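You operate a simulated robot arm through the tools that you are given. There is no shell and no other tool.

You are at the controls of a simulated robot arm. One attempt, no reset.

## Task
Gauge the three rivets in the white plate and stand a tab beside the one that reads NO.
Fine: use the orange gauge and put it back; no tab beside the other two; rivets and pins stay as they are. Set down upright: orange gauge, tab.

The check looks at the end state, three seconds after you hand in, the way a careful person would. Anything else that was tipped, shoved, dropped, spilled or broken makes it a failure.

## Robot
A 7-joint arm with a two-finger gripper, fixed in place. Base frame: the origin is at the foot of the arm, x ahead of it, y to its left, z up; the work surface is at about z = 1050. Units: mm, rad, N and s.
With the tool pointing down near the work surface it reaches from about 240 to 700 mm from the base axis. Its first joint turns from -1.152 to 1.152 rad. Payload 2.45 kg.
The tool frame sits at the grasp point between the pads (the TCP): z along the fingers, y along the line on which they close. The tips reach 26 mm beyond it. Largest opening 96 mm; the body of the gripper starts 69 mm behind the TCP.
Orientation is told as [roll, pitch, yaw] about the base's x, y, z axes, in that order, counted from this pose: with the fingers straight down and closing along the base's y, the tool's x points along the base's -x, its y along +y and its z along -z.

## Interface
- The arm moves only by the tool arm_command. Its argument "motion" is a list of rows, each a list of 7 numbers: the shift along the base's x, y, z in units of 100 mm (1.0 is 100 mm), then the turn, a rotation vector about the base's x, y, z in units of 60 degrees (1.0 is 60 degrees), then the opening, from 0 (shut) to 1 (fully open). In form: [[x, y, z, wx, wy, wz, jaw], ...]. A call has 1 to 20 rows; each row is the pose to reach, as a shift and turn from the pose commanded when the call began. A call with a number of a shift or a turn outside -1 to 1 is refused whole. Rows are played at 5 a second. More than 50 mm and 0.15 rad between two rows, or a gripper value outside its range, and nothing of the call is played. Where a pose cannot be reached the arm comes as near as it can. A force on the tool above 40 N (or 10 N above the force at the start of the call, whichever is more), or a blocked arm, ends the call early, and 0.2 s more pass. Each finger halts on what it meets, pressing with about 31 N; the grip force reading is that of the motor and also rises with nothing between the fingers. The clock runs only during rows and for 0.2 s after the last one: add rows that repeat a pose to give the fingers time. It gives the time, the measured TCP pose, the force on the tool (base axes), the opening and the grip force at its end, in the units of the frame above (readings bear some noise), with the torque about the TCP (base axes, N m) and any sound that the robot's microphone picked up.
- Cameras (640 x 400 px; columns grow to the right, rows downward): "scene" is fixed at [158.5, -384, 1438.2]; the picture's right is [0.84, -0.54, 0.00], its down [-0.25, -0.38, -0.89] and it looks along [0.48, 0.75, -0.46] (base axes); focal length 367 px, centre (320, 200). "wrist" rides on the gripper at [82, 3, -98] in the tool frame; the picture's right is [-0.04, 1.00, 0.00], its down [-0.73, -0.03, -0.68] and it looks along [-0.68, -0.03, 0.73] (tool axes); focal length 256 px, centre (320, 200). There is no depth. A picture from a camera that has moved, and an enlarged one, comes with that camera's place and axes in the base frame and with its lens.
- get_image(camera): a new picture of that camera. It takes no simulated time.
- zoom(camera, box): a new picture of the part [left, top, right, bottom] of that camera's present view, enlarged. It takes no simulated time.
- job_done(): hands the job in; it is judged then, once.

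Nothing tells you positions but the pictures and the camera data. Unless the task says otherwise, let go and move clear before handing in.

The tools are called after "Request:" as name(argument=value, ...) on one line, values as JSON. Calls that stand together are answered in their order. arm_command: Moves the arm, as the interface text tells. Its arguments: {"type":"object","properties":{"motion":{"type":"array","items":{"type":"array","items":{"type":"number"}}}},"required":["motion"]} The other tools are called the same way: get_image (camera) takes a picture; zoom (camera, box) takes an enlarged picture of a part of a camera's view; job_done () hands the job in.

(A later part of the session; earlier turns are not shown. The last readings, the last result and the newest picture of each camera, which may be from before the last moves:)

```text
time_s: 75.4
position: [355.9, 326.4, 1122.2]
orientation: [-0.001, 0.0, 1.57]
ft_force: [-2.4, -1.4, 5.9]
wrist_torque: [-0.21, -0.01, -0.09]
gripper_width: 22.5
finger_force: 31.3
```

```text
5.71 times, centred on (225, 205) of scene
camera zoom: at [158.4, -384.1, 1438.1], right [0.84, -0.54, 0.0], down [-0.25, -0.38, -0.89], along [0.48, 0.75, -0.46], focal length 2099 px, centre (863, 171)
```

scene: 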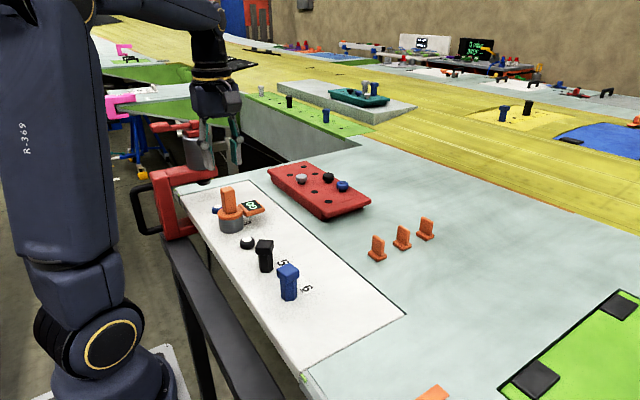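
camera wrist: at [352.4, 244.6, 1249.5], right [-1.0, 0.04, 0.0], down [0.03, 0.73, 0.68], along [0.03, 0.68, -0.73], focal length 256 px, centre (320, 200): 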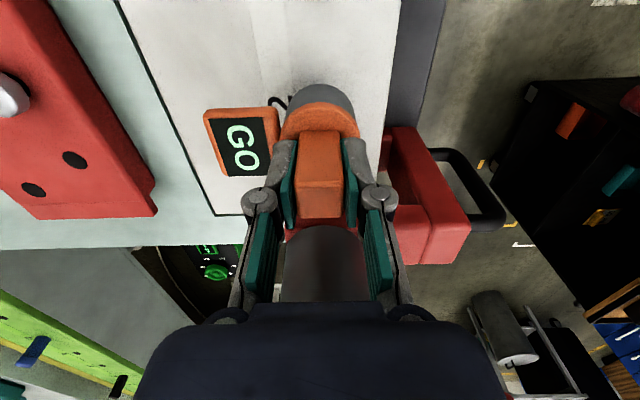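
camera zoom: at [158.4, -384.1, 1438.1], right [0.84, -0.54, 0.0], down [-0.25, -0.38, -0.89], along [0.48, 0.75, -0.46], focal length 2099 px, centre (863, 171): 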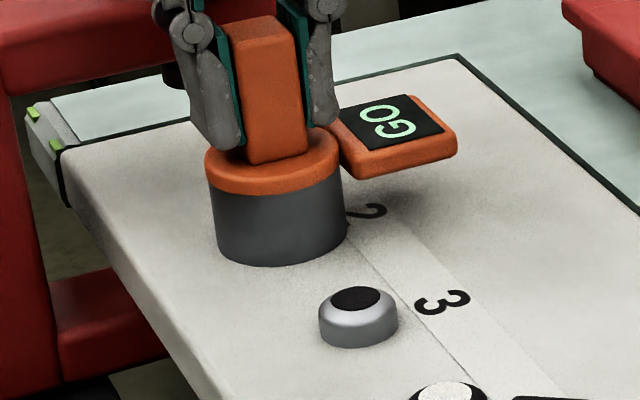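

Rivet 2 reads GO when seated, so rivet 4 is the NO rivet. I'll lift the gauge gently off rivet 2 and carry it home.

Request:
arm_command(motion=[[0, 0, 0.01, 0, 0, 0, 0], [0, 0, 0.03, 0, 0, 0, 0], [0, 0, 0.06, 0, 0, 0, 0], [0, 0, 0.1, 0, 0, 0, 0], [0, 0, 0.15, 0, 0, 0, 0], [0, 0, 0.2, 0, 0, 0, 0], [0, 0, 0.25, 0, 0, 0, 0], [0, 0, 0.3, 0, 0, 0, 0], [0, 0, 0.35, 0, 0, 0, 0], [0, 0, 0.4, 0, 0, 0, 0], [0, 0, 0.45, 0, 0, 0, 0], [0, 0, 0.5, 0, 0, 0, 0], [0, 0, 0.55, 0, 0, 0, 0], [0, 0, 0.6, 0, 0, 0, 0], [0, 0, 0.65, 0, 0, 0, 0], [0, 0, 0.7, 0, 0, 0, 0], [0, 0, 0.75, 0, 0, 0, 0], [0, 0, 0.79, 0, 0, 0, 0], [0, 0, 0.82, 0, 0, 0, 0], [0, 0, 0.83, 0, 0, 0, 0]])

Request:
get_image(camera="wrist")

Request:
get_image(camera="scene")

```text
time_s: 79.6
position: [355.4, 327.0, 1205.8]
orientation: [-0.001, -0.001, 1.57]
ft_force: [0.4, -0.7, -4.9]
wrist_torque: [0.03, 0.0, 0.01]
gripper_width: 22.4
finger_force: 31.2
```

```text
taken
camera wrist: at [352.9, 244.8, 1304.1], right [-1.0, 0.04, 0.0], down [0.03, 0.73, 0.68], along [0.03, 0.68, -0.73], focal length 256 px, centre (320, 200)
```

wrist: 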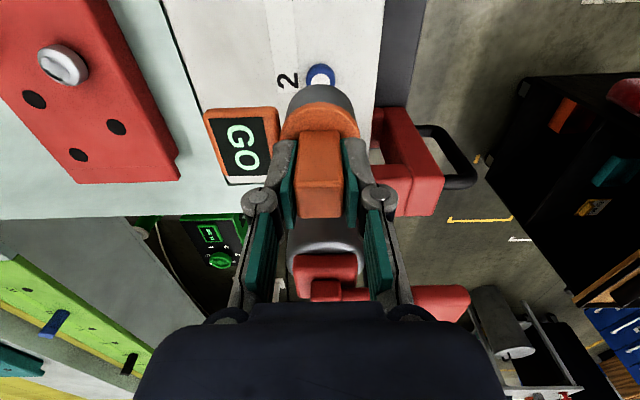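

```text
taken
```

scene: 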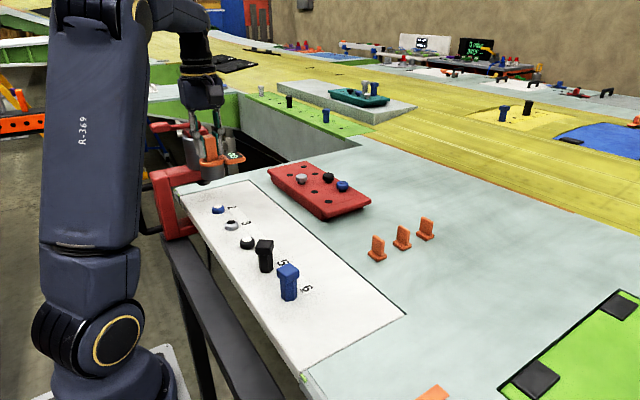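

All rivets are undisturbed. I'll carry the gauge home in five smooth legs.

Request:
arm_command(motion=[[0.008, -0.017, 0, 0, 0, 0, 0], [0.027, -0.058, 0, 0, 0, 0, 0], [0.055, -0.116, 0, 0, 0, 0, 0], [0.09, -0.191, 0, 0, 0, 0, 0], [0.129, -0.274, 0, 0, 0, 0, 0], [0.168, -0.357, 0, 0, 0, 0, 0], [0.207, -0.44, 0, 0, 0, 0, 0], [0.246, -0.523, 0, 0, 0, 0, 0], [0.285, -0.606, 0, 0, 0, 0, 0], [0.321, -0.681, 0, 0, 0, 0, 0], [0.352, -0.747, 0, 0, 0, 0, 0], [0.375, -0.797, 0, 0, 0, 0, 0], [0.387, -0.822, 0, 0, 0, 0, 0], [0.391, -0.83, 0, 0, 0, 0, 0]])

Request:
get_image(camera="scene")

```text
time_s: 82.6
position: [394.1, 243.3, 1205.8]
orientation: [-0.001, -0.001, 1.57]
ft_force: [0.2, 0.4, -5.0]
wrist_torque: [0.03, 0.06, 0.01]
gripper_width: 22.7
finger_force: 31.0
```

```text
taken
```

scene: 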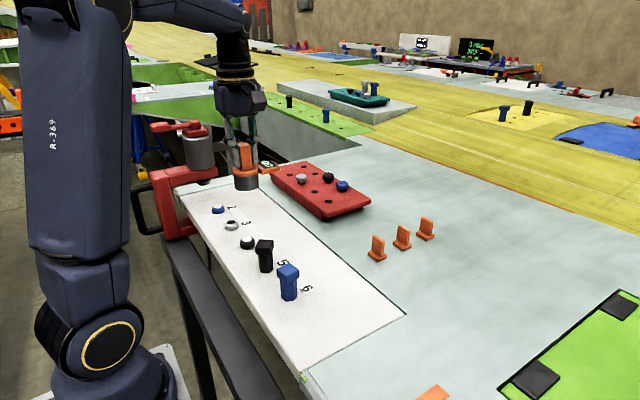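

Request:
arm_command(motion=[[0.008, -0.017, 0, 0, 0, 0, 0], [0.027, -0.058, 0, 0, 0, 0, 0], [0.055, -0.116, 0, 0, 0, 0, 0], [0.09, -0.191, 0, 0, 0, 0, 0], [0.129, -0.274, 0, 0, 0, 0, 0], [0.168, -0.357, 0, 0, 0, 0, 0], [0.207, -0.44, 0, 0, 0, 0, 0], [0.246, -0.523, 0, 0, 0, 0, 0], [0.285, -0.606, 0, 0, 0, 0, 0], [0.321, -0.681, 0, 0, 0, 0, 0], [0.352, -0.747, 0, 0, 0, 0, 0], [0.375, -0.797, 0, 0, 0, 0, 0], [0.387, -0.822, 0, 0, 0, 0, 0], [0.391, -0.83, 0, 0, 0, 0, 0]])

Request:
get_image(camera="scene")

```text
time_s: 85.6
position: [433.3, 160.2, 1204.9]
orientation: [0.0, 0.001, 1.571]
ft_force: [-0.7, 0.0, -4.3]
wrist_torque: [0.0, 0.08, 0.02]
gripper_width: 22.9
finger_force: 30.8
```

```text
taken
```

scene: 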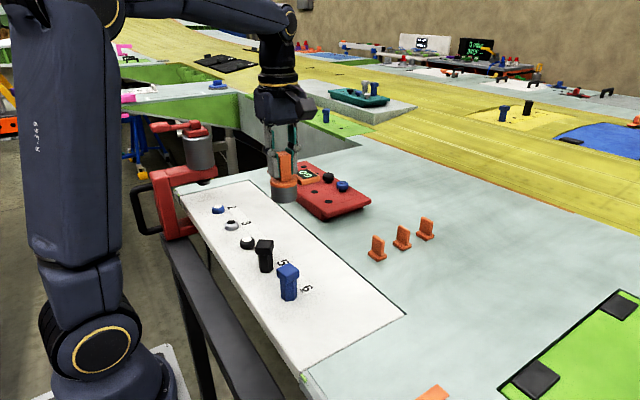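

Request:
arm_command(motion=[[0.008, -0.017, 0, 0, 0, 0, 0], [0.027, -0.058, 0, 0, 0, 0, 0], [0.055, -0.116, 0, 0, 0, 0, 0], [0.09, -0.191, 0, 0, 0, 0, 0], [0.129, -0.274, 0, 0, 0, 0, 0], [0.168, -0.357, 0, 0, 0, 0, 0], [0.207, -0.44, 0, 0, 0, 0, 0], [0.246, -0.523, 0, 0, 0, 0, 0], [0.285, -0.606, 0, 0, 0, 0, 0], [0.321, -0.681, 0, 0, 0, 0, 0], [0.352, -0.747, 0, 0, 0, 0, 0], [0.375, -0.797, 0, 0, 0, 0, 0], [0.387, -0.822, 0, 0, 0, 0, 0], [0.391, -0.83, 0, 0, 0, 0, 0]])

Request:
get_image(camera="scene")

```text
time_s: 88.6
position: [473.3, 76.7, 1206.1]
orientation: [0.001, 0.002, 1.57]
ft_force: [0.2, 0.5, -5.3]
wrist_torque: [0.04, 0.01, -0.05]
gripper_width: 22.6
finger_force: 31.2
```

```text
taken
```

scene: 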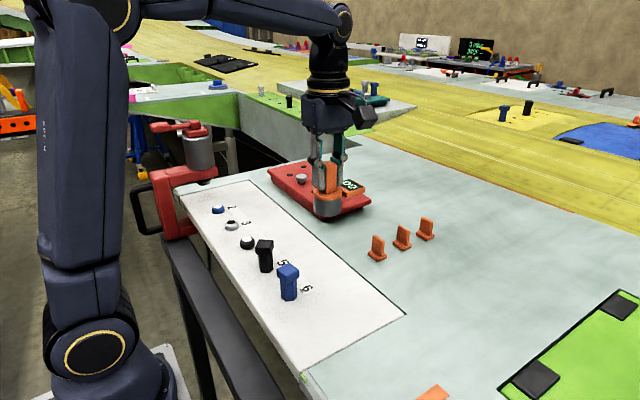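

Request:
arm_command(motion=[[0.008, -0.017, 0, 0, 0, 0, 0], [0.027, -0.058, 0, 0, 0, 0, 0], [0.055, -0.116, 0, 0, 0, 0, 0], [0.09, -0.191, 0, 0, 0, 0, 0], [0.129, -0.274, 0, 0, 0, 0, 0], [0.168, -0.357, 0, 0, 0, 0, 0], [0.207, -0.44, 0, 0, 0, 0, 0], [0.246, -0.523, 0, 0, 0, 0, 0], [0.285, -0.606, 0, 0, 0, 0, 0], [0.321, -0.681, 0, 0, 0, 0, 0], [0.352, -0.747, 0, 0, 0, 0, 0], [0.375, -0.797, 0, 0, 0, 0, 0], [0.387, -0.822, 0, 0, 0, 0, 0], [0.391, -0.83, 0, 0, 0, 0, 0]])

Request:
get_image(camera="wrist")

```text
time_s: 91.6
position: [512.0, -6.0, 1204.9]
orientation: [0.001, 0.0, 1.571]
ft_force: [-0.2, -0.4, -4.9]
wrist_torque: [0.01, 0.04, 0.03]
gripper_width: 22.7
finger_force: 30.8
```

```text
taken
camera wrist: at [508.4, -87.7, 1303.7], right [-1.0, 0.04, 0.0], down [0.03, 0.73, 0.68], along [0.03, 0.68, -0.73], focal length 256 px, centre (320, 200)
```

wrist: 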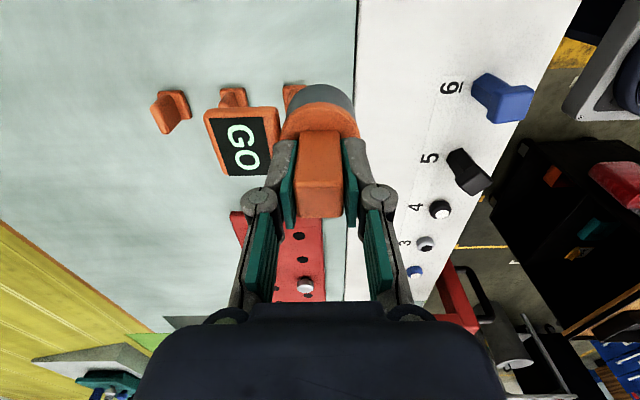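

Request:
arm_command(motion=[[0.008, -0.017, 0, 0, 0, 0, 0], [0.027, -0.058, 0, 0, 0, 0, 0], [0.055, -0.116, 0, 0, 0, 0, 0], [0.09, -0.191, 0, 0, 0, 0, 0], [0.129, -0.274, 0, 0, 0, 0, 0], [0.168, -0.357, 0, 0, 0, 0, 0], [0.207, -0.44, 0, 0, 0, 0, 0], [0.246, -0.523, 0, 0, 0, 0, 0], [0.285, -0.606, 0, 0, 0, 0, 0], [0.321, -0.681, 0, 0, 0, 0, 0], [0.352, -0.747, 0, 0, 0, 0, 0], [0.375, -0.797, 0, 0, 0, 0, 0], [0.387, -0.822, 0, 0, 0, 0, 0], [0.391, -0.83, 0, 0, 0, 0, 0]])

Request:
get_image(camera="wrist")

Request:
get_image(camera="scene")

```text
time_s: 94.6
position: [550.0, -89.2, 1203.9]
orientation: [0.001, 0.0, 1.57]
ft_force: [0.3, -0.3, -5.3]
wrist_torque: [0.05, 0.03, 0.03]
gripper_width: 22.7
finger_force: 30.8
```

```text
taken
camera wrist: at [548.1, -170.9, 1302.9], right [-1.0, 0.04, 0.0], down [0.03, 0.73, 0.68], along [0.03, 0.68, -0.73], focal length 256 px, centre (320, 200)
```

wrist: 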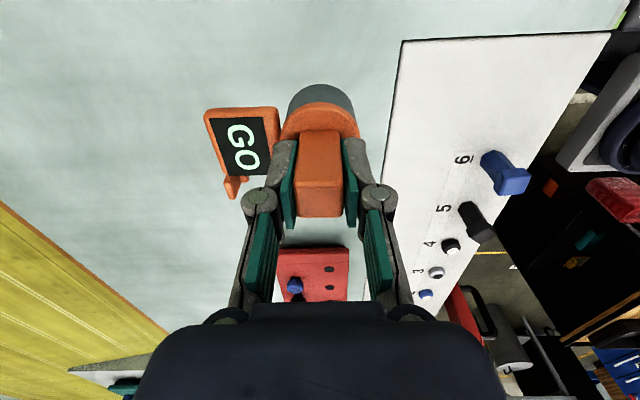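

```text
taken
```

scene: 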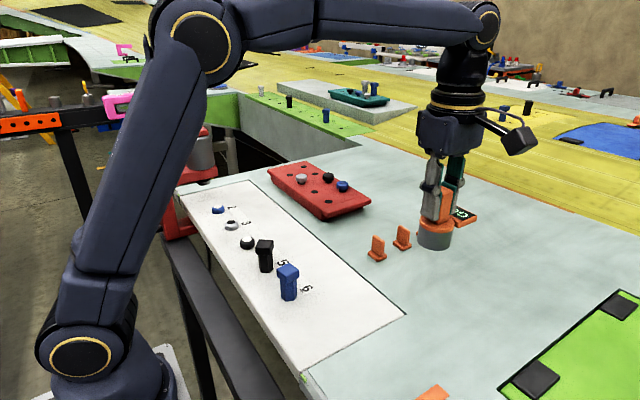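

The gauge is above its home spot. I'll lower it gently.

Request:
arm_command(motion=[[0, 0, -0.02, 0, 0, 0, 0], [0, 0, -0.06, 0, 0, 0, 0], [0, 0, -0.11, 0, 0, 0, 0], [0, 0, -0.17, 0, 0, 0, 0], [0, 0, -0.23, 0, 0, 0, 0], [0, 0, -0.29, 0, 0, 0, 0], [0, 0, -0.35, 0, 0, 0, 0], [0, 0, -0.41, 0, 0, 0, 0], [0, 0, -0.47, 0, 0, 0, 0], [0, 0, -0.53, 0, 0, 0, 0], [0, 0, -0.59, 0, 0, 0, 0], [0, 0, -0.64, 0, 0, 0, 0], [0, 0, -0.68, 0, 0, 0, 0], [0, 0, -0.71, 0, 0, 0, 0], [0, 0, -0.73, 0, 0, 0, 0], [0, 0, -0.74, 0, 0, 0, 0]])

Request:
zoom(camera="scene", box=[370, 180, 510, 300])

```text
time_s: 98.0
position: [551.3, -88.4, 1130.1]
orientation: [-0.001, -0.002, 1.57]
ft_force: [-0.3, -0.1, -5.6]
wrist_torque: [-0.04, 0.02, -0.03]
gripper_width: 22.8
finger_force: 30.6
```

```text
3.33 times, centred on (440, 240) of scene
camera zoom: at [158.6, -384.0, 1438.1], right [0.84, -0.54, 0.0], down [-0.25, -0.38, -0.89], along [0.48, 0.75, -0.46], focal length 1225 px, centre (-80, 67)
```

zoom: 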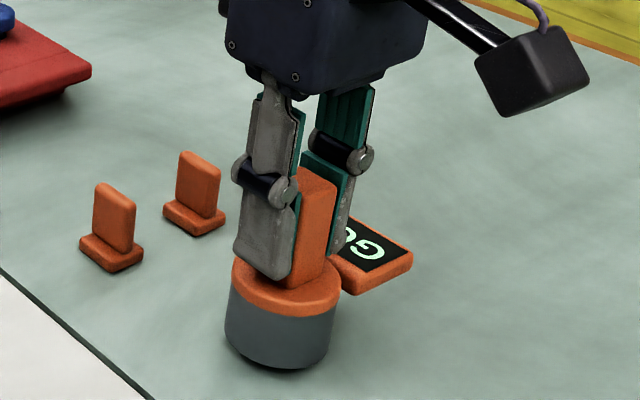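

The position matches the original spot within about a millimetre. I'll ease it down onto the table.

Request:
arm_command(motion=[[0, 0, -0.01, 0, 0, 0, 0], [0, 0, -0.025, 0, 0, 0, 0], [0, 0, -0.04, 0, 0, 0, 0], [0, 0, -0.055, 0, 0, 0, 0], [0, 0, -0.065, 0, 0, 0, 0], [0, 0, -0.075, 0, 0, 0, 0], [0, 0, -0.08, 0, 0, 0, 0], [0, 0, -0.08, 0, 0, 0, 0]])

Request:
zoom(camera="scene", box=[370, 180, 510, 300])

```text
time_s: 99.8
position: [551.5, -89.3, 1123.3]
orientation: [-0.001, -0.001, 1.57]
ft_force: [0.5, 0.8, -3.5]
wrist_torque: [-0.01, -0.05, -0.01]
gripper_width: 22.4
finger_force: 31.3
```

```text
3.33 times, centred on (440, 240) of scene
camera zoom: at [158.6, -384.0, 1438.1], right [0.84, -0.54, 0.0], down [-0.25, -0.38, -0.89], along [0.48, 0.75, -0.46], focal length 1225 px, centre (-80, 67)
```

zoom: 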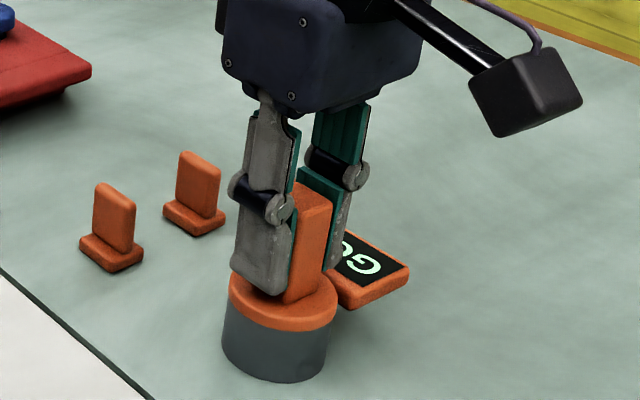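

Request:
arm_command(motion=[[0, 0, -0.005, 0, 0, 0, 0], [0, 0, -0.01, 0, 0, 0, 0], [0, 0, -0.01, 0, 0, 0, 0]])

```text
time_s: 100.6
position: [550.8, -89.5, 1123.0]
orientation: [-0.002, -0.002, 1.569]
ft_force: [-4.3, 2.0, 10.7]
wrist_torque: [0.18, -0.07, 0.03]
gripper_width: 22.6
finger_force: 30.8
```

The gauge is standing on the table (weight fully transferred). I'll open, then rise straight up.

Request:
arm_command(motion=[[0, 0, 0.003, 0, 0, 0, 0.27], [0, 0, 0.005, 0, 0, 0, 0.32], [0, 0, 0.005, 0, 0, 0, 0.38], [0, 0, 0.005, 0, 0, 0, 0.4], [0, 0, 0.005, 0, 0, 0, 0.4]])

Request:
zoom(camera="scene", box=[370, 180, 510, 300])

Request:
zoom(camera="wrist", box=[220, 80, 420, 260])

```text
time_s: 101.8
position: [550.7, -89.2, 1122.8]
orientation: [0.0, 0.0, 1.572]
ft_force: [-0.5, -0.3, 0.3]
wrist_torque: [0.0, 0.04, -0.02]
gripper_width: 38.8
finger_force: 0.0
```

```text
3.33 times, centred on (440, 240) of scene
camera zoom: at [158.5, -384.0, 1438.2], right [0.84, -0.54, 0.0], down [-0.25, -0.38, -0.89], along [0.48, 0.75, -0.46], focal length 1225 px, centre (-80, 67)
```

zoom: 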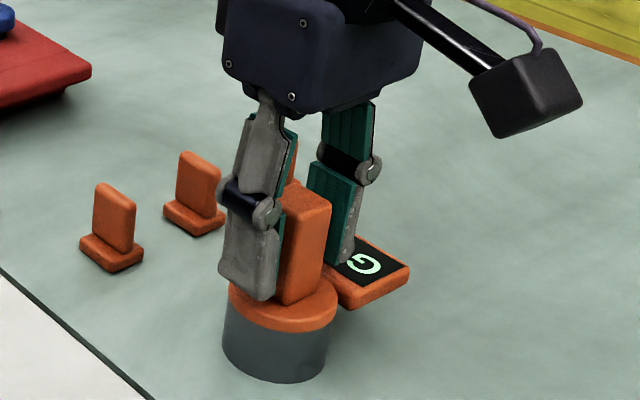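

```text
2.22 times, centred on (320, 170) of wrist
camera zoom: at [548.0, -170.4, 1220.9], right [-1.0, 0.04, 0.0], down [0.03, 0.73, 0.68], along [0.03, 0.68, -0.73], focal length 569 px, centre (320, 267)
```

zoom: 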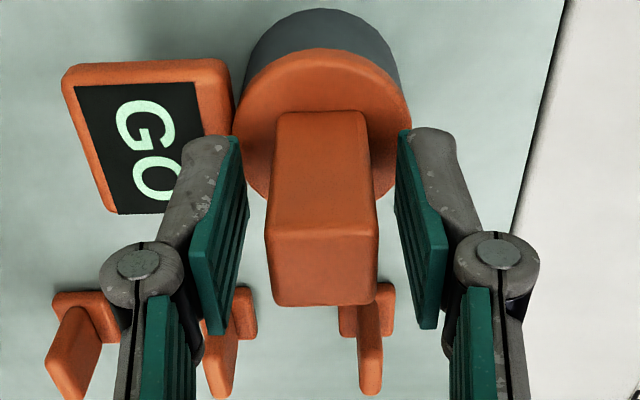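

The gauge stands upright at home and is free of the fingers. I'll raise straight up clear of it.

Request:
arm_command(motion=[[0, 0, 0.05, 0, 0, 0, 0.4], [0, 0, 0.15, 0, 0, 0, 0.4], [0, 0, 0.3, 0, 0, 0, 0.4], [0, 0, 0.5, 0, 0, 0, 0.4], [0, 0, 0.7, 0, 0, 0, 0.4], [0, 0, 0.9, 0, 0, 0, 0.4], [0, 0, 1.0, 0, 0, 0, 0.4], [0, 0, 1.0, 0, 0, 0, 0.4]])

Request:
get_image(camera="scene")

Request:
zoom(camera="scene", box=[350, 200, 490, 300])

```text
time_s: 103.6
position: [551.1, -89.1, 1222.8]
orientation: [0.0, 0.0, 1.573]
ft_force: [0.0, -0.8, 0.7]
wrist_torque: [-0.01, -0.01, -0.03]
gripper_width: 38.1
finger_force: 0.0
```

```text
taken
```

scene: 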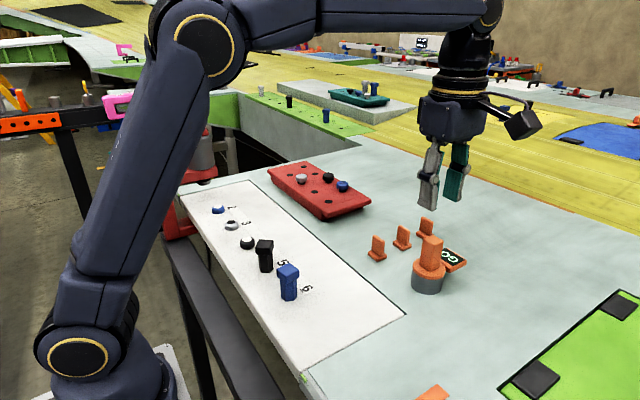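

```text
4.00 times, centred on (420, 250) of scene
camera zoom: at [158.5, -384.0, 1438.2], right [0.84, -0.54, 0.0], down [-0.25, -0.38, -0.89], along [0.48, 0.75, -0.46], focal length 1470 px, centre (-80, 0)
```

zoom: 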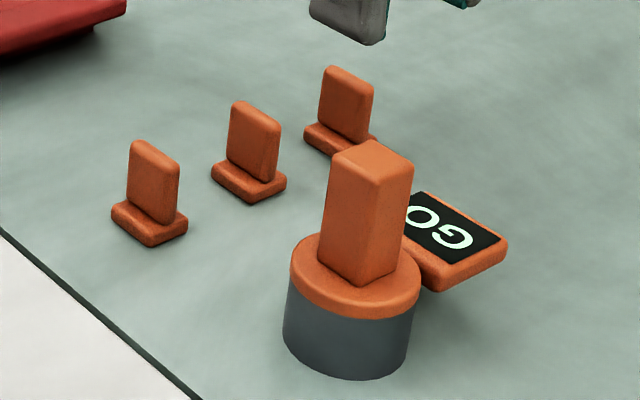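

The gauge is back in practically the same pose as at the start. Next I'll rotate the gripper back and move over toward the nearest tab at about (532,8).

Request:
arm_command(motion=[[-0.01, 0.03, 0, 0, 0, -0.05, 0.45], [-0.02, 0.08, 0, 0, 0, -0.13, 0.5], [-0.03, 0.15, 0, 0, 0, -0.22, 0.55], [-0.04, 0.22, 0, 0, 0, -0.32, 0.6], [-0.05, 0.29, 0, 0, 0, -0.42, 0.6], [-0.06, 0.36, 0, 0, 0, -0.52, 0.6], [-0.07, 0.42, 0, 0, 0, -0.61, 0.6], [-0.08, 0.46, 0, 0, 0, -0.69, 0.6], [-0.09, 0.48, 0, 0, 0, -0.75, 0.6], [-0.09, 0.48, 0, 0, 0, -0.75, 0.6]])

Request:
arm_command(motion=[[-0.01, 0.03, 0, 0, 0, -0.05, 0.6], [-0.02, 0.08, 0, 0, 0, -0.13, 0.6], [-0.03, 0.15, 0, 0, 0, -0.22, 0.6], [-0.04, 0.22, 0, 0, 0, -0.32, 0.6], [-0.05, 0.29, 0, 0, 0, -0.42, 0.6], [-0.06, 0.36, 0, 0, 0, -0.52, 0.6], [-0.07, 0.42, 0, 0, 0, -0.61, 0.6], [-0.08, 0.46, 0, 0, 0, -0.69, 0.6], [-0.09, 0.49, 0, 0, 0, -0.75, 0.6], [-0.09, 0.49, 0, 0, 0, -0.75, 0.6]])

Request:
get_image(camera="wrist")

Request:
get_image(camera="scene")

```text
time_s: 105.8
position: [541.7, -40.3, 1223.1]
orientation: [0.0, -0.001, 0.784]
ft_force: [0.2, 0.6, -0.1]
wrist_torque: [0.01, 0.0, 0.0]
gripper_width: 57.6
finger_force: 0.1
```

```text
time_s: 108.0
position: [532.6, 7.9, 1222.7]
orientation: [0.0, 0.0, -0.002]
ft_force: [-0.4, -0.3, -0.7]
wrist_torque: [-0.01, -0.02, -0.02]
gripper_width: 57.9
finger_force: 0.0
```

```text
taken
camera wrist: at [451.0, 11.1, 1321.3], right [0.04, 1.0, 0.0], down [0.73, -0.03, 0.68], along [0.68, -0.03, -0.73], focal length 256 px, centre (320, 200)
```

wrist: 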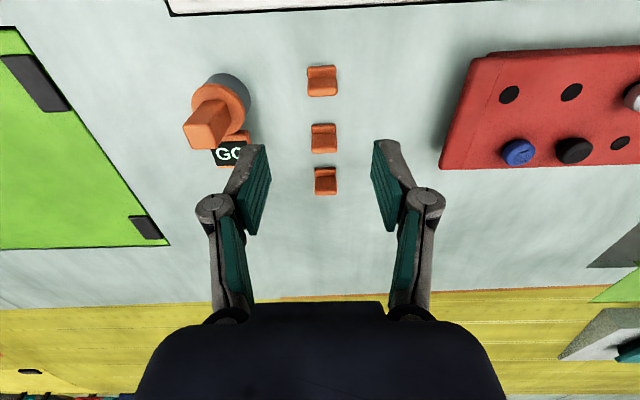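

```text
taken
```

scene: 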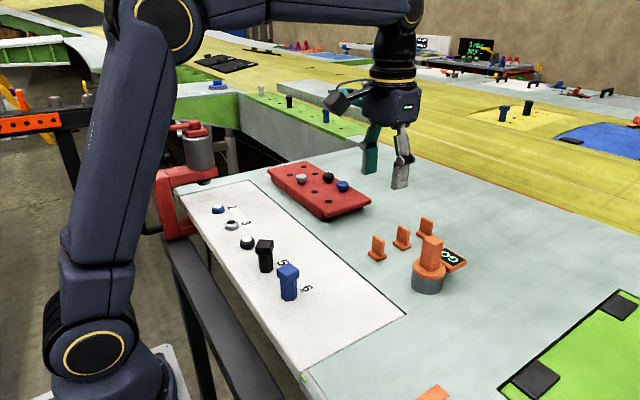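

Request:
zoom(camera="wrist", box=[280, 50, 370, 110])

Request:
zoom(camera="scene", box=[360, 225, 400, 270])

Request:
zoom(camera="wrist", box=[270, 50, 390, 210])

```text
6.67 times, centred on (325, 80) of wrist
camera zoom: at [451.0, 11.1, 1321.3], right [0.04, 1.0, 0.0], down [0.73, -0.03, 0.68], along [0.68, -0.03, -0.73], focal length 1707 px, centre (287, 1000)
```

zoom: 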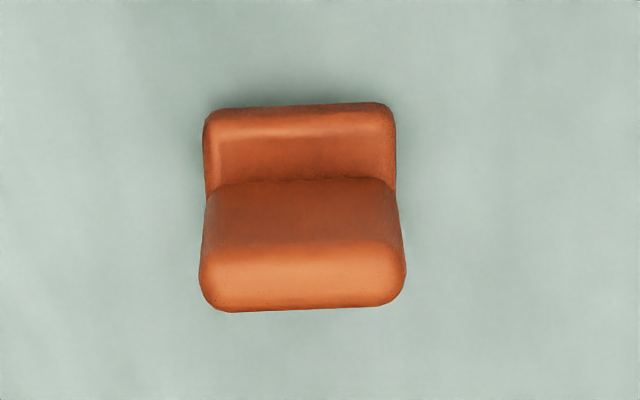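

```text
8.89 times, centred on (380, 248) of scene
camera zoom: at [158.5, -384.0, 1438.2], right [0.84, -0.54, 0.0], down [-0.25, -0.38, -0.89], along [0.48, 0.75, -0.46], focal length 3266 px, centre (-213, -222)
```

zoom: 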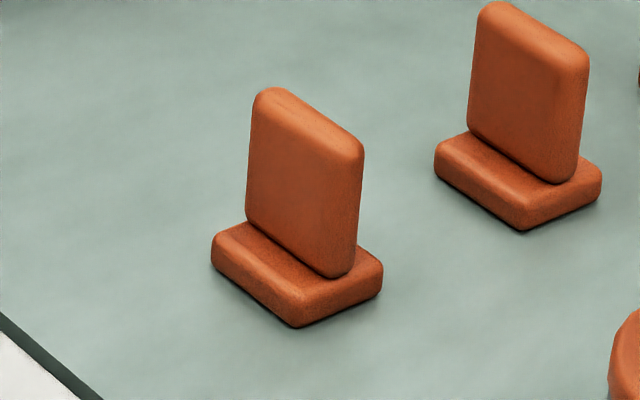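

```text
2.50 times, centred on (330, 130) of wrist
camera zoom: at [451.0, 11.1, 1321.3], right [0.04, 1.0, 0.0], down [0.73, -0.03, 0.68], along [0.68, -0.03, -0.73], focal length 640 px, centre (295, 375)
```

zoom: 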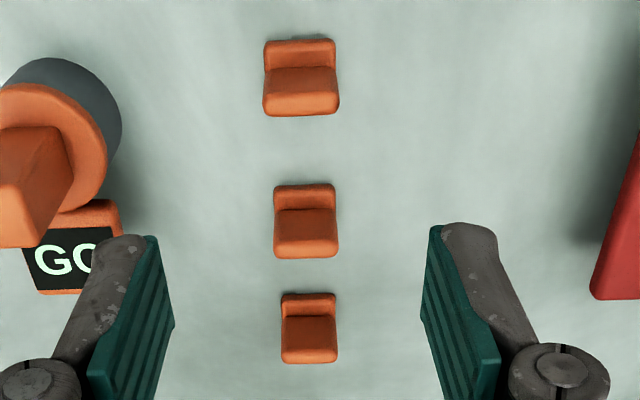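

Tab 1 is under the tool at about +1.7 mm in y, roughly 27 mm wide and 40 mm tall. I'll descend part way and recheck.

Request:
arm_command(motion=[[0, 0.017, -0.1, 0, 0, 0, 0.6], [0, 0.017, -0.25, 0, 0, 0, 0.6], [0, 0.017, -0.4, 0, 0, 0, 0.6], [0, 0.017, -0.55, 0, 0, 0, 0.6], [0, 0.017, -0.7, 0, 0, 0, 0.6], [0, 0.017, -0.8, 0, 0, 0, 0.6], [0, 0.017, -0.85, 0, 0, 0, 0.6], [0, 0.017, -0.85, 0, 0, 0, 0.6]])

Request:
zoom(camera="wrist", box=[220, 80, 420, 240])

Request:
zoom(camera="scene", box=[320, 180, 460, 290])

```text
time_s: 109.8
position: [532.6, 9.7, 1138.5]
orientation: [0.0, 0.0, 0.0]
ft_force: [0.7, -0.1, -1.1]
wrist_torque: [0.01, 0.0, 0.02]
gripper_width: 57.8
finger_force: 0.0
```

```text
2.50 times, centred on (320, 160) of wrist
camera zoom: at [451.2, 13.3, 1236.6], right [0.04, 1.0, 0.0], down [0.73, -0.03, 0.68], along [0.68, -0.03, -0.73], focal length 640 px, centre (320, 300)
```

zoom: 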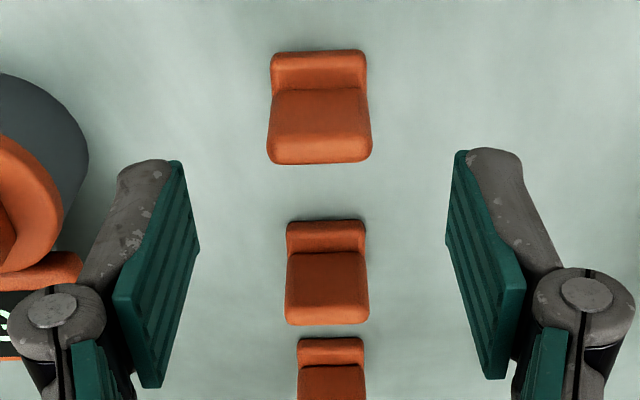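

```text
3.64 times, centred on (390, 235) of scene
camera zoom: at [158.5, -384.0, 1438.2], right [0.84, -0.54, 0.0], down [-0.25, -0.38, -0.89], along [0.48, 0.75, -0.46], focal length 1336 px, centre (66, 73)
```

zoom: 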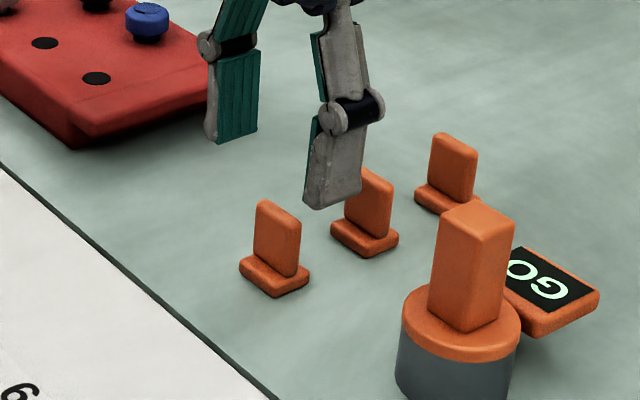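

The tab is well centred. I'll go down to the grip height with the tips just above the tab's foot.

Request:
arm_command(motion=[[0.01, -0.004, -0.1, 0, 0, 0, 0.6], [0.01, -0.004, -0.2, 0, 0, 0, 0.6], [0.01, -0.004, -0.3, 0, 0, 0, 0.6], [0.01, -0.004, -0.4, 0, 0, 0, 0.6], [0.01, -0.004, -0.46, 0, 0, 0, 0.6], [0.01, -0.004, -0.495, 0, 0, 0, 0.6], [0.01, -0.004, -0.495, 0, 0, 0, 0.6]])

Request:
zoom(camera="wrist", box=[220, 80, 420, 240])

Request:
zoom(camera="scene", box=[320, 190, 440, 290])

```text
time_s: 111.4
position: [534.4, 10.2, 1088.0]
orientation: [-0.001, -0.002, 0.0]
ft_force: [-0.4, -0.3, -0.2]
wrist_torque: [0.0, -0.01, 0.02]
gripper_width: 57.5
finger_force: 0.1
```

```text
2.50 times, centred on (320, 160) of wrist
camera zoom: at [452.6, 13.1, 1186.0], right [0.04, 1.0, 0.0], down [0.73, -0.03, 0.68], along [0.68, -0.03, -0.73], focal length 640 px, centre (320, 300)
```

zoom: 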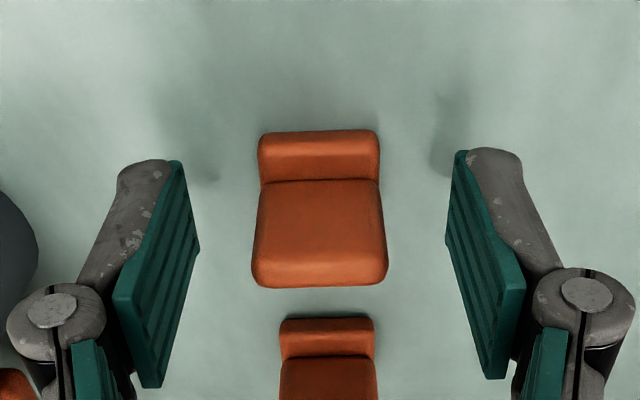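

```text
4.00 times, centred on (380, 240) of scene
camera zoom: at [158.5, -384.0, 1438.2], right [0.84, -0.54, 0.0], down [-0.25, -0.38, -0.89], along [0.48, 0.75, -0.46], focal length 1470 px, centre (80, 40)
```

zoom: 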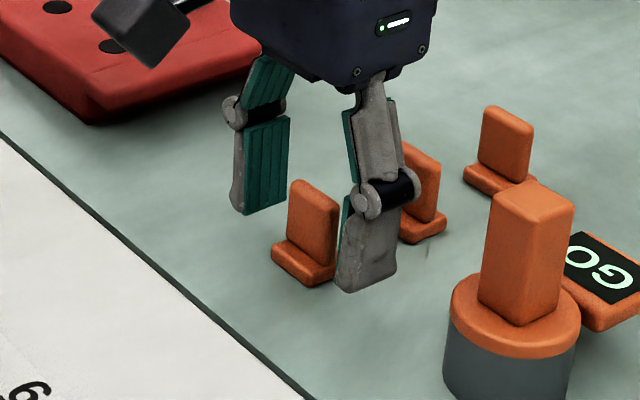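

The tab is centred between the fingers, so I'll close on it gently.

Request:
arm_command(motion=[[0, 0, 0, 0, 0, 0, 0.5], [0, 0, 0, 0, 0, 0, 0.4], [0, 0, 0, 0, 0, 0, 0.33], [0, 0, 0, 0, 0, 0, 0.29], [0, 0, 0, 0, 0, 0, 0.25], [0, 0, 0, 0, 0, 0, 0.2], [0, 0, 0, 0, 0, 0, 0.1], [0, 0, 0, 0, 0, 0, 0.1], [0, 0, 0, 0, 0, 0, 0.1]])

Request:
zoom(camera="wrist", box=[220, 80, 420, 240])

Request:
zoom(camera="scene", box=[320, 190, 440, 290])

```text
time_s: 113.4
position: [534.4, 9.4, 1087.7]
orientation: [0.0, 0.0, 0.0]
ft_force: [0.4, 0.4, 1.0]
wrist_torque: [-0.01, 0.0, 0.01]
gripper_width: 27.1
finger_force: 30.6
```

```text
2.50 times, centred on (320, 160) of wrist
camera zoom: at [452.6, 13.1, 1186.1], right [0.04, 1.0, 0.0], down [0.73, -0.03, 0.68], along [0.68, -0.03, -0.73], focal length 640 px, centre (320, 300)
```

zoom: 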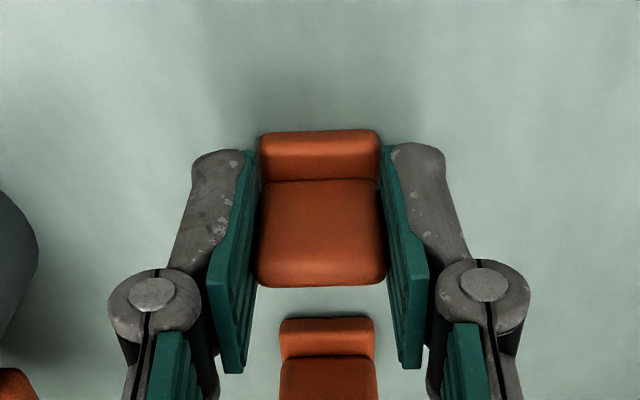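

```text
4.00 times, centred on (380, 240) of scene
camera zoom: at [158.5, -384.0, 1438.2], right [0.84, -0.54, 0.0], down [-0.25, -0.38, -0.89], along [0.48, 0.75, -0.46], focal length 1470 px, centre (80, 40)
```

zoom: 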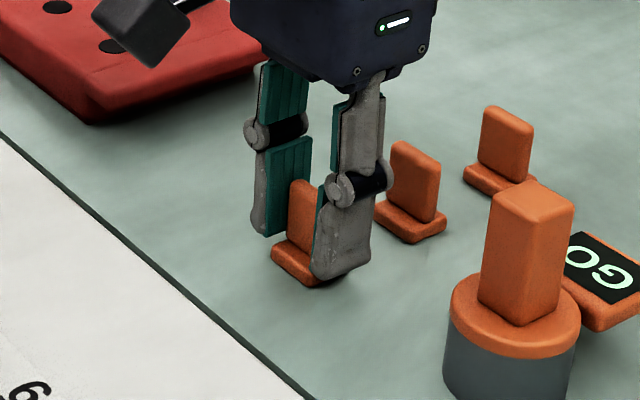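

The tab is gripped (27.1 mm). I'll lift it gently.

Request:
arm_command(motion=[[0, 0, 0.01, 0, 0, 0, 0.1], [0, 0, 0.03, 0, 0, 0, 0.1], [0, 0, 0.06, 0, 0, 0, 0.1], [0, 0, 0.1, 0, 0, 0, 0.1], [0, 0, 0.15, 0, 0, 0, 0.1], [0, 0, 0.21, 0, 0, 0, 0.1], [0, 0, 0.27, 0, 0, 0, 0.1], [0, 0, 0.33, 0, 0, 0, 0.1], [0, 0, 0.39, 0, 0, 0, 0.1], [0, 0, 0.45, 0, 0, 0, 0.1], [0, 0, 0.51, 0, 0, 0, 0.1], [0, 0, 0.57, 0, 0, 0, 0.1], [0, 0, 0.63, 0, 0, 0, 0.1], [0, 0, 0.67, 0, 0, 0, 0.1], [0, 0, 0.69, 0, 0, 0, 0.1], [0, 0, 0.7, 0, 0, 0, 0.1]])

Request:
zoom(camera="wrist", box=[220, 80, 420, 240])

Request:
zoom(camera="scene", box=[320, 150, 440, 290])

```text
time_s: 116.8
position: [533.3, 10.6, 1157.8]
orientation: [-0.001, 0.0, 0.0]
ft_force: [-0.6, -0.4, -0.3]
wrist_torque: [0.02, -0.04, 0.01]
gripper_width: 27.4
finger_force: 31.8
```

```text
2.50 times, centred on (320, 160) of wrist
camera zoom: at [452.3, 13.0, 1256.9], right [0.04, 1.0, 0.0], down [0.73, -0.03, 0.68], along [0.68, -0.03, -0.73], focal length 640 px, centre (320, 300)
```

zoom: 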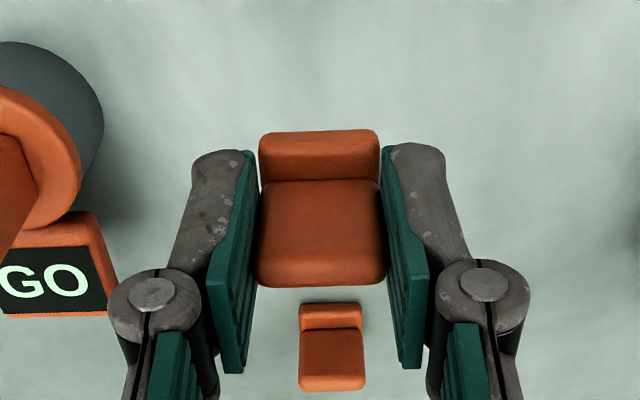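

```text
2.86 times, centred on (380, 220) of scene
camera zoom: at [158.5, -384.0, 1438.2], right [0.84, -0.54, 0.0], down [-0.25, -0.38, -0.89], along [0.48, 0.75, -0.46], focal length 1050 px, centre (149, 143)
```

zoom: 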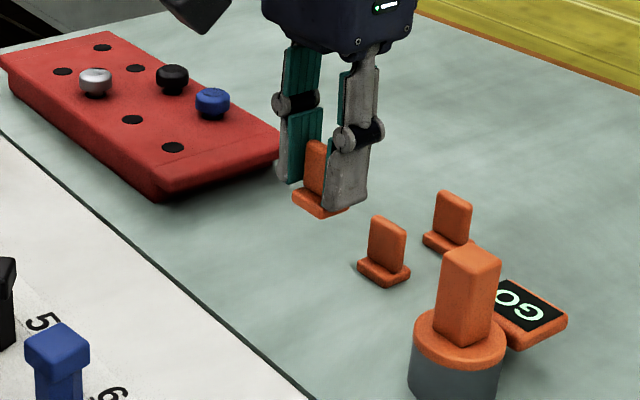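

The tab is held firmly. I'll carry it toward the spot on the +x side of rivet 4, in two legs.

Request:
arm_command(motion=[[-0.015, 0.016, 0, 0, 0, 0, 0.1], [-0.051, 0.055, 0, 0, 0, 0, 0.1], [-0.102, 0.109, 0, 0, 0, 0, 0.1], [-0.167, 0.179, 0, 0, 0, 0, 0.1], [-0.239, 0.257, 0, 0, 0, 0, 0.1], [-0.312, 0.335, 0, 0, 0, 0, 0.1], [-0.384, 0.413, 0, 0, 0, 0, 0.1], [-0.457, 0.491, 0, 0, 0, 0, 0.1], [-0.529, 0.569, 0, 0, 0, 0, 0.1], [-0.595, 0.64, 0, 0, 0, 0, 0.1], [-0.652, 0.702, 0, 0, 0, 0, 0.1], [-0.696, 0.749, 0, 0, 0, 0, 0.1], [-0.718, 0.772, 0, 0, 0, 0, 0.1], [-0.725, 0.78, 0, 0, 0, 0, 0.1]])

Request:
arm_command(motion=[[-0.015, 0.016, 0, 0, 0, 0, 0.1], [-0.051, 0.055, 0, 0, 0, 0, 0.1], [-0.102, 0.109, 0, 0, 0, 0, 0.1], [-0.167, 0.179, 0, 0, 0, 0, 0.1], [-0.239, 0.257, 0, 0, 0, 0, 0.1], [-0.312, 0.335, 0, 0, 0, 0, 0.1], [-0.384, 0.413, 0, 0, 0, 0, 0.1], [-0.457, 0.491, 0, 0, 0, 0, 0.1], [-0.529, 0.569, 0, 0, 0, 0, 0.1], [-0.595, 0.64, 0, 0, 0, 0, 0.1], [-0.652, 0.702, 0, 0, 0, 0, 0.1], [-0.696, 0.749, 0, 0, 0, 0, 0.1], [-0.718, 0.772, 0, 0, 0, 0, 0.1], [-0.725, 0.78, 0, 0, 0, 0, 0.1]])

Request:
get_image(camera="wrist")

Request:
get_image(camera="scene")

```text
time_s: 119.8
position: [460.2, 88.6, 1157.3]
orientation: [-0.002, 0.001, 0.0]
ft_force: [-0.2, -0.5, -0.8]
wrist_torque: [-0.01, 0.01, -0.01]
gripper_width: 27.0
finger_force: 30.6
```

```text
time_s: 122.8
position: [388.4, 166.3, 1158.1]
orientation: [0.0, 0.0, 0.0]
ft_force: [-0.2, -0.1, -1.2]
wrist_torque: [-0.01, 0.01, 0.02]
gripper_width: 27.1
finger_force: 31.3
```

```text
taken
camera wrist: at [307.4, 168.6, 1256.6], right [0.04, 1.0, 0.0], down [0.73, -0.03, 0.68], along [0.68, -0.03, -0.73], focal length 256 px, centre (320, 200)
```

wrist: 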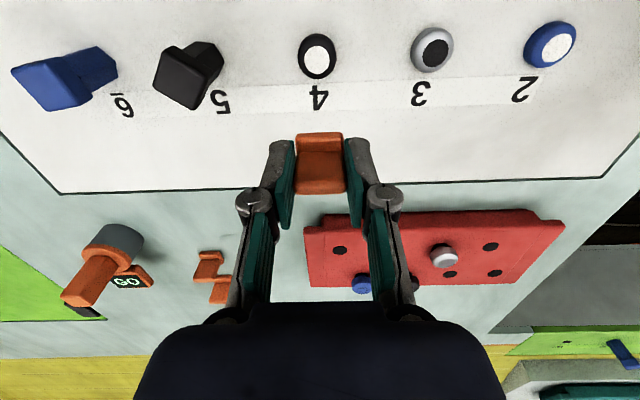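

```text
taken
```

scene: 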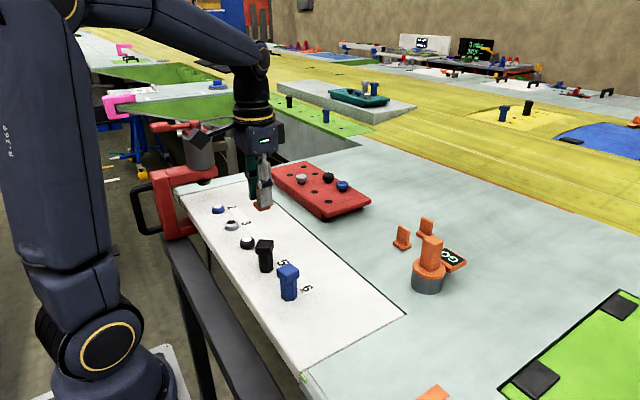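

The tab is hovering over the spot beside rivet 4 (at the "4" label, about 33 mm on the +x side). I'll lower it gently.

Request:
arm_command(motion=[[0, 0, -0.02, 0, 0, 0, 0.1], [0, 0, -0.06, 0, 0, 0, 0.1], [0, 0, -0.12, 0, 0, 0, 0.1], [0, 0, -0.19, 0, 0, 0, 0.1], [0, 0, -0.26, 0, 0, 0, 0.1], [0, 0, -0.33, 0, 0, 0, 0.1], [0, 0, -0.4, 0, 0, 0, 0.1], [0, 0, -0.47, 0, 0, 0, 0.1], [0, 0, -0.53, 0, 0, 0, 0.1], [0, 0, -0.58, 0, 0, 0, 0.1], [0, 0, -0.61, 0, 0, 0, 0.1], [0, 0, -0.63, 0, 0, 0, 0.1]])

Request:
get_image(camera="wrist")

Request:
zoom(camera="scene", box=[200, 160, 320, 280])

```text
time_s: 125.4
position: [388.7, 166.2, 1093.7]
orientation: [0.0, 0.001, 0.001]
ft_force: [0.6, 0.0, -0.9]
wrist_torque: [0.02, -0.03, 0.02]
gripper_width: 26.8
finger_force: 31.0
```

```text
taken
camera wrist: at [307.9, 168.5, 1193.8], right [0.04, 1.0, 0.0], down [0.73, -0.03, 0.68], along [0.68, -0.03, -0.73], focal length 256 px, centre (320, 200)
```

wrist: 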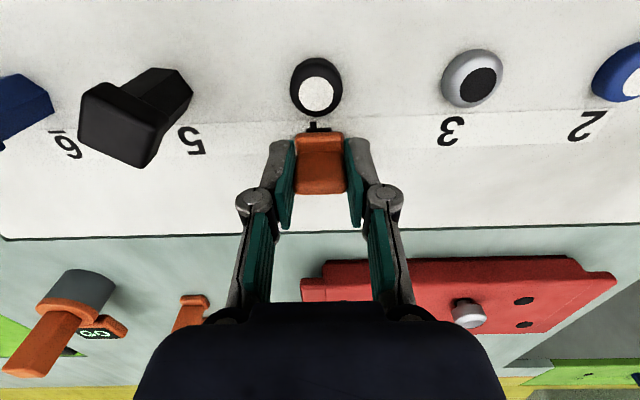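

```text
3.33 times, centred on (260, 220) of scene
camera zoom: at [158.5, -384.0, 1438.2], right [0.84, -0.54, 0.0], down [-0.25, -0.38, -0.89], along [0.48, 0.75, -0.46], focal length 1225 px, centre (520, 133)
```

zoom: 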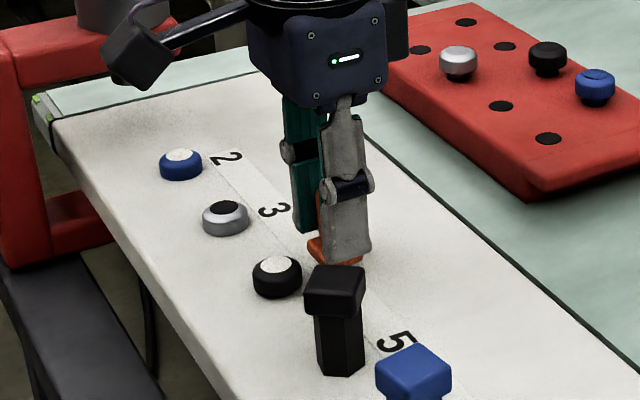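

It's about 7 mm above the plate and aligned with rivet 4. I'll ease it down to contact.

Request:
arm_command(motion=[[0, 0, -0.01, 0, 0, 0, 0.1], [0, 0, -0.02, 0, 0, 0, 0.1], [0, 0, -0.03, 0, 0, 0, 0.1], [0, 0, -0.04, 0, 0, 0, 0.1], [0, 0, -0.05, 0, 0, 0, 0.1], [0, 0, -0.06, 0, 0, 0, 0.1], [0, 0, -0.065, 0, 0, 0, 0.1]])

Request:
zoom(camera="scene", box=[220, 190, 300, 260])

```text
time_s: 127.0
position: [388.7, 166.4, 1087.4]
orientation: [0.0, 0.001, -0.001]
ft_force: [0.2, -0.6, -1.1]
wrist_torque: [-0.01, -0.02, -0.03]
gripper_width: 27.2
finger_force: 31.5
```

```text
5.71 times, centred on (260, 225) of scene
camera zoom: at [158.5, -384.0, 1438.2], right [0.84, -0.54, 0.0], down [-0.25, -0.38, -0.89], along [0.48, 0.75, -0.46], focal length 2099 px, centre (663, 57)
```

zoom: 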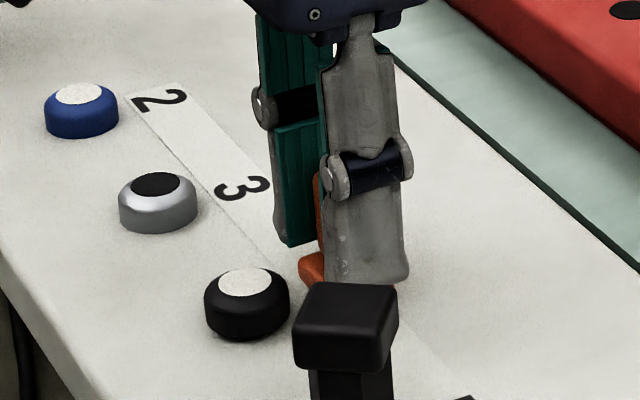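

Request:
arm_command(motion=[[0, 0, -0.005, 0, 0, 0, 0.1], [0, 0, -0.008, 0, 0, 0, 0.1], [0, 0, -0.008, 0, 0, 0, 0.1]])

```text
time_s: 127.8
position: [387.6, 165.1, 1087.9]
orientation: [0.001, 0.0, -0.001]
ft_force: [0.1, -0.5, -1.4]
wrist_torque: [-0.02, 0.04, 0.03]
gripper_width: 27.2
finger_force: 30.7
```

There's no contact yet, so I'll keep going down in half-millimetre steps.

Request:
arm_command(motion=[[0, 0, -0.004, 0, 0, 0, 0.1], [0, 0, -0.008, 0, 0, 0, 0.1], [0, 0, -0.008, 0, 0, 0, 0.1]])

```text
time_s: 128.6
position: [388.1, 165.3, 1086.9]
orientation: [0.0, -0.001, 0.0]
ft_force: [-4.0, -0.6, 14.6]
wrist_torque: [-0.05, 0.16, 0.03]
gripper_width: 27.2
finger_force: 31.2
```

The tab is down on the plate. I'll relieve the pressure slightly and open the fingers.

Request:
arm_command(motion=[[0, 0, 0.004, 0, 0, 0, 0.1], [0, 0, 0.005, 0, 0, 0, 0.31], [0, 0, 0.005, 0, 0, 0, 0.36], [0, 0, 0.005, 0, 0, 0, 0.42], [0, 0, 0.005, 0, 0, 0, 0.5], [0, 0, 0.005, 0, 0, 0, 0.55], [0, 0, 0.005, 0, 0, 0, 0.55]])

Request:
get_image(camera="wrist")

Request:
zoom(camera="scene", box=[220, 190, 300, 260])

```text
time_s: 130.2
position: [388.5, 166.2, 1087.1]
orientation: [0.001, 0.0, -0.001]
ft_force: [0.2, -0.2, -0.4]
wrist_torque: [0.02, 0.0, -0.02]
gripper_width: 52.7
finger_force: 0.0
```

```text
taken
camera wrist: at [307.2, 168.5, 1185.8], right [0.04, 1.0, 0.0], down [0.73, -0.03, 0.68], along [0.68, -0.03, -0.73], focal length 256 px, centre (320, 200)
```

wrist: 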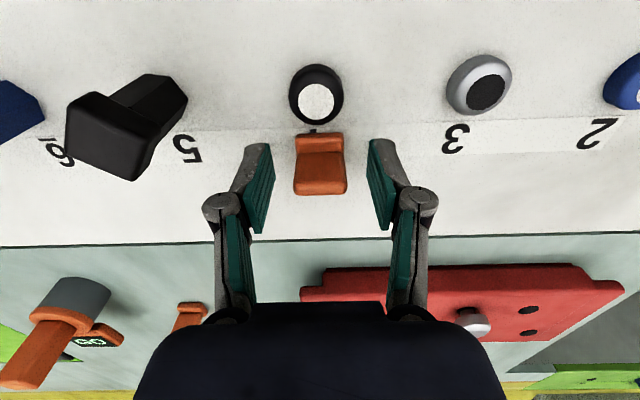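

```text
5.71 times, centred on (260, 225) of scene
camera zoom: at [158.5, -384.0, 1438.2], right [0.84, -0.54, 0.0], down [-0.25, -0.38, -0.89], along [0.48, 0.75, -0.46], focal length 2099 px, centre (663, 57)
```

zoom: 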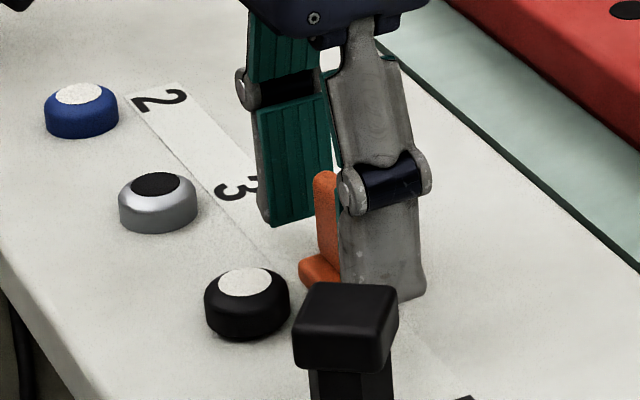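

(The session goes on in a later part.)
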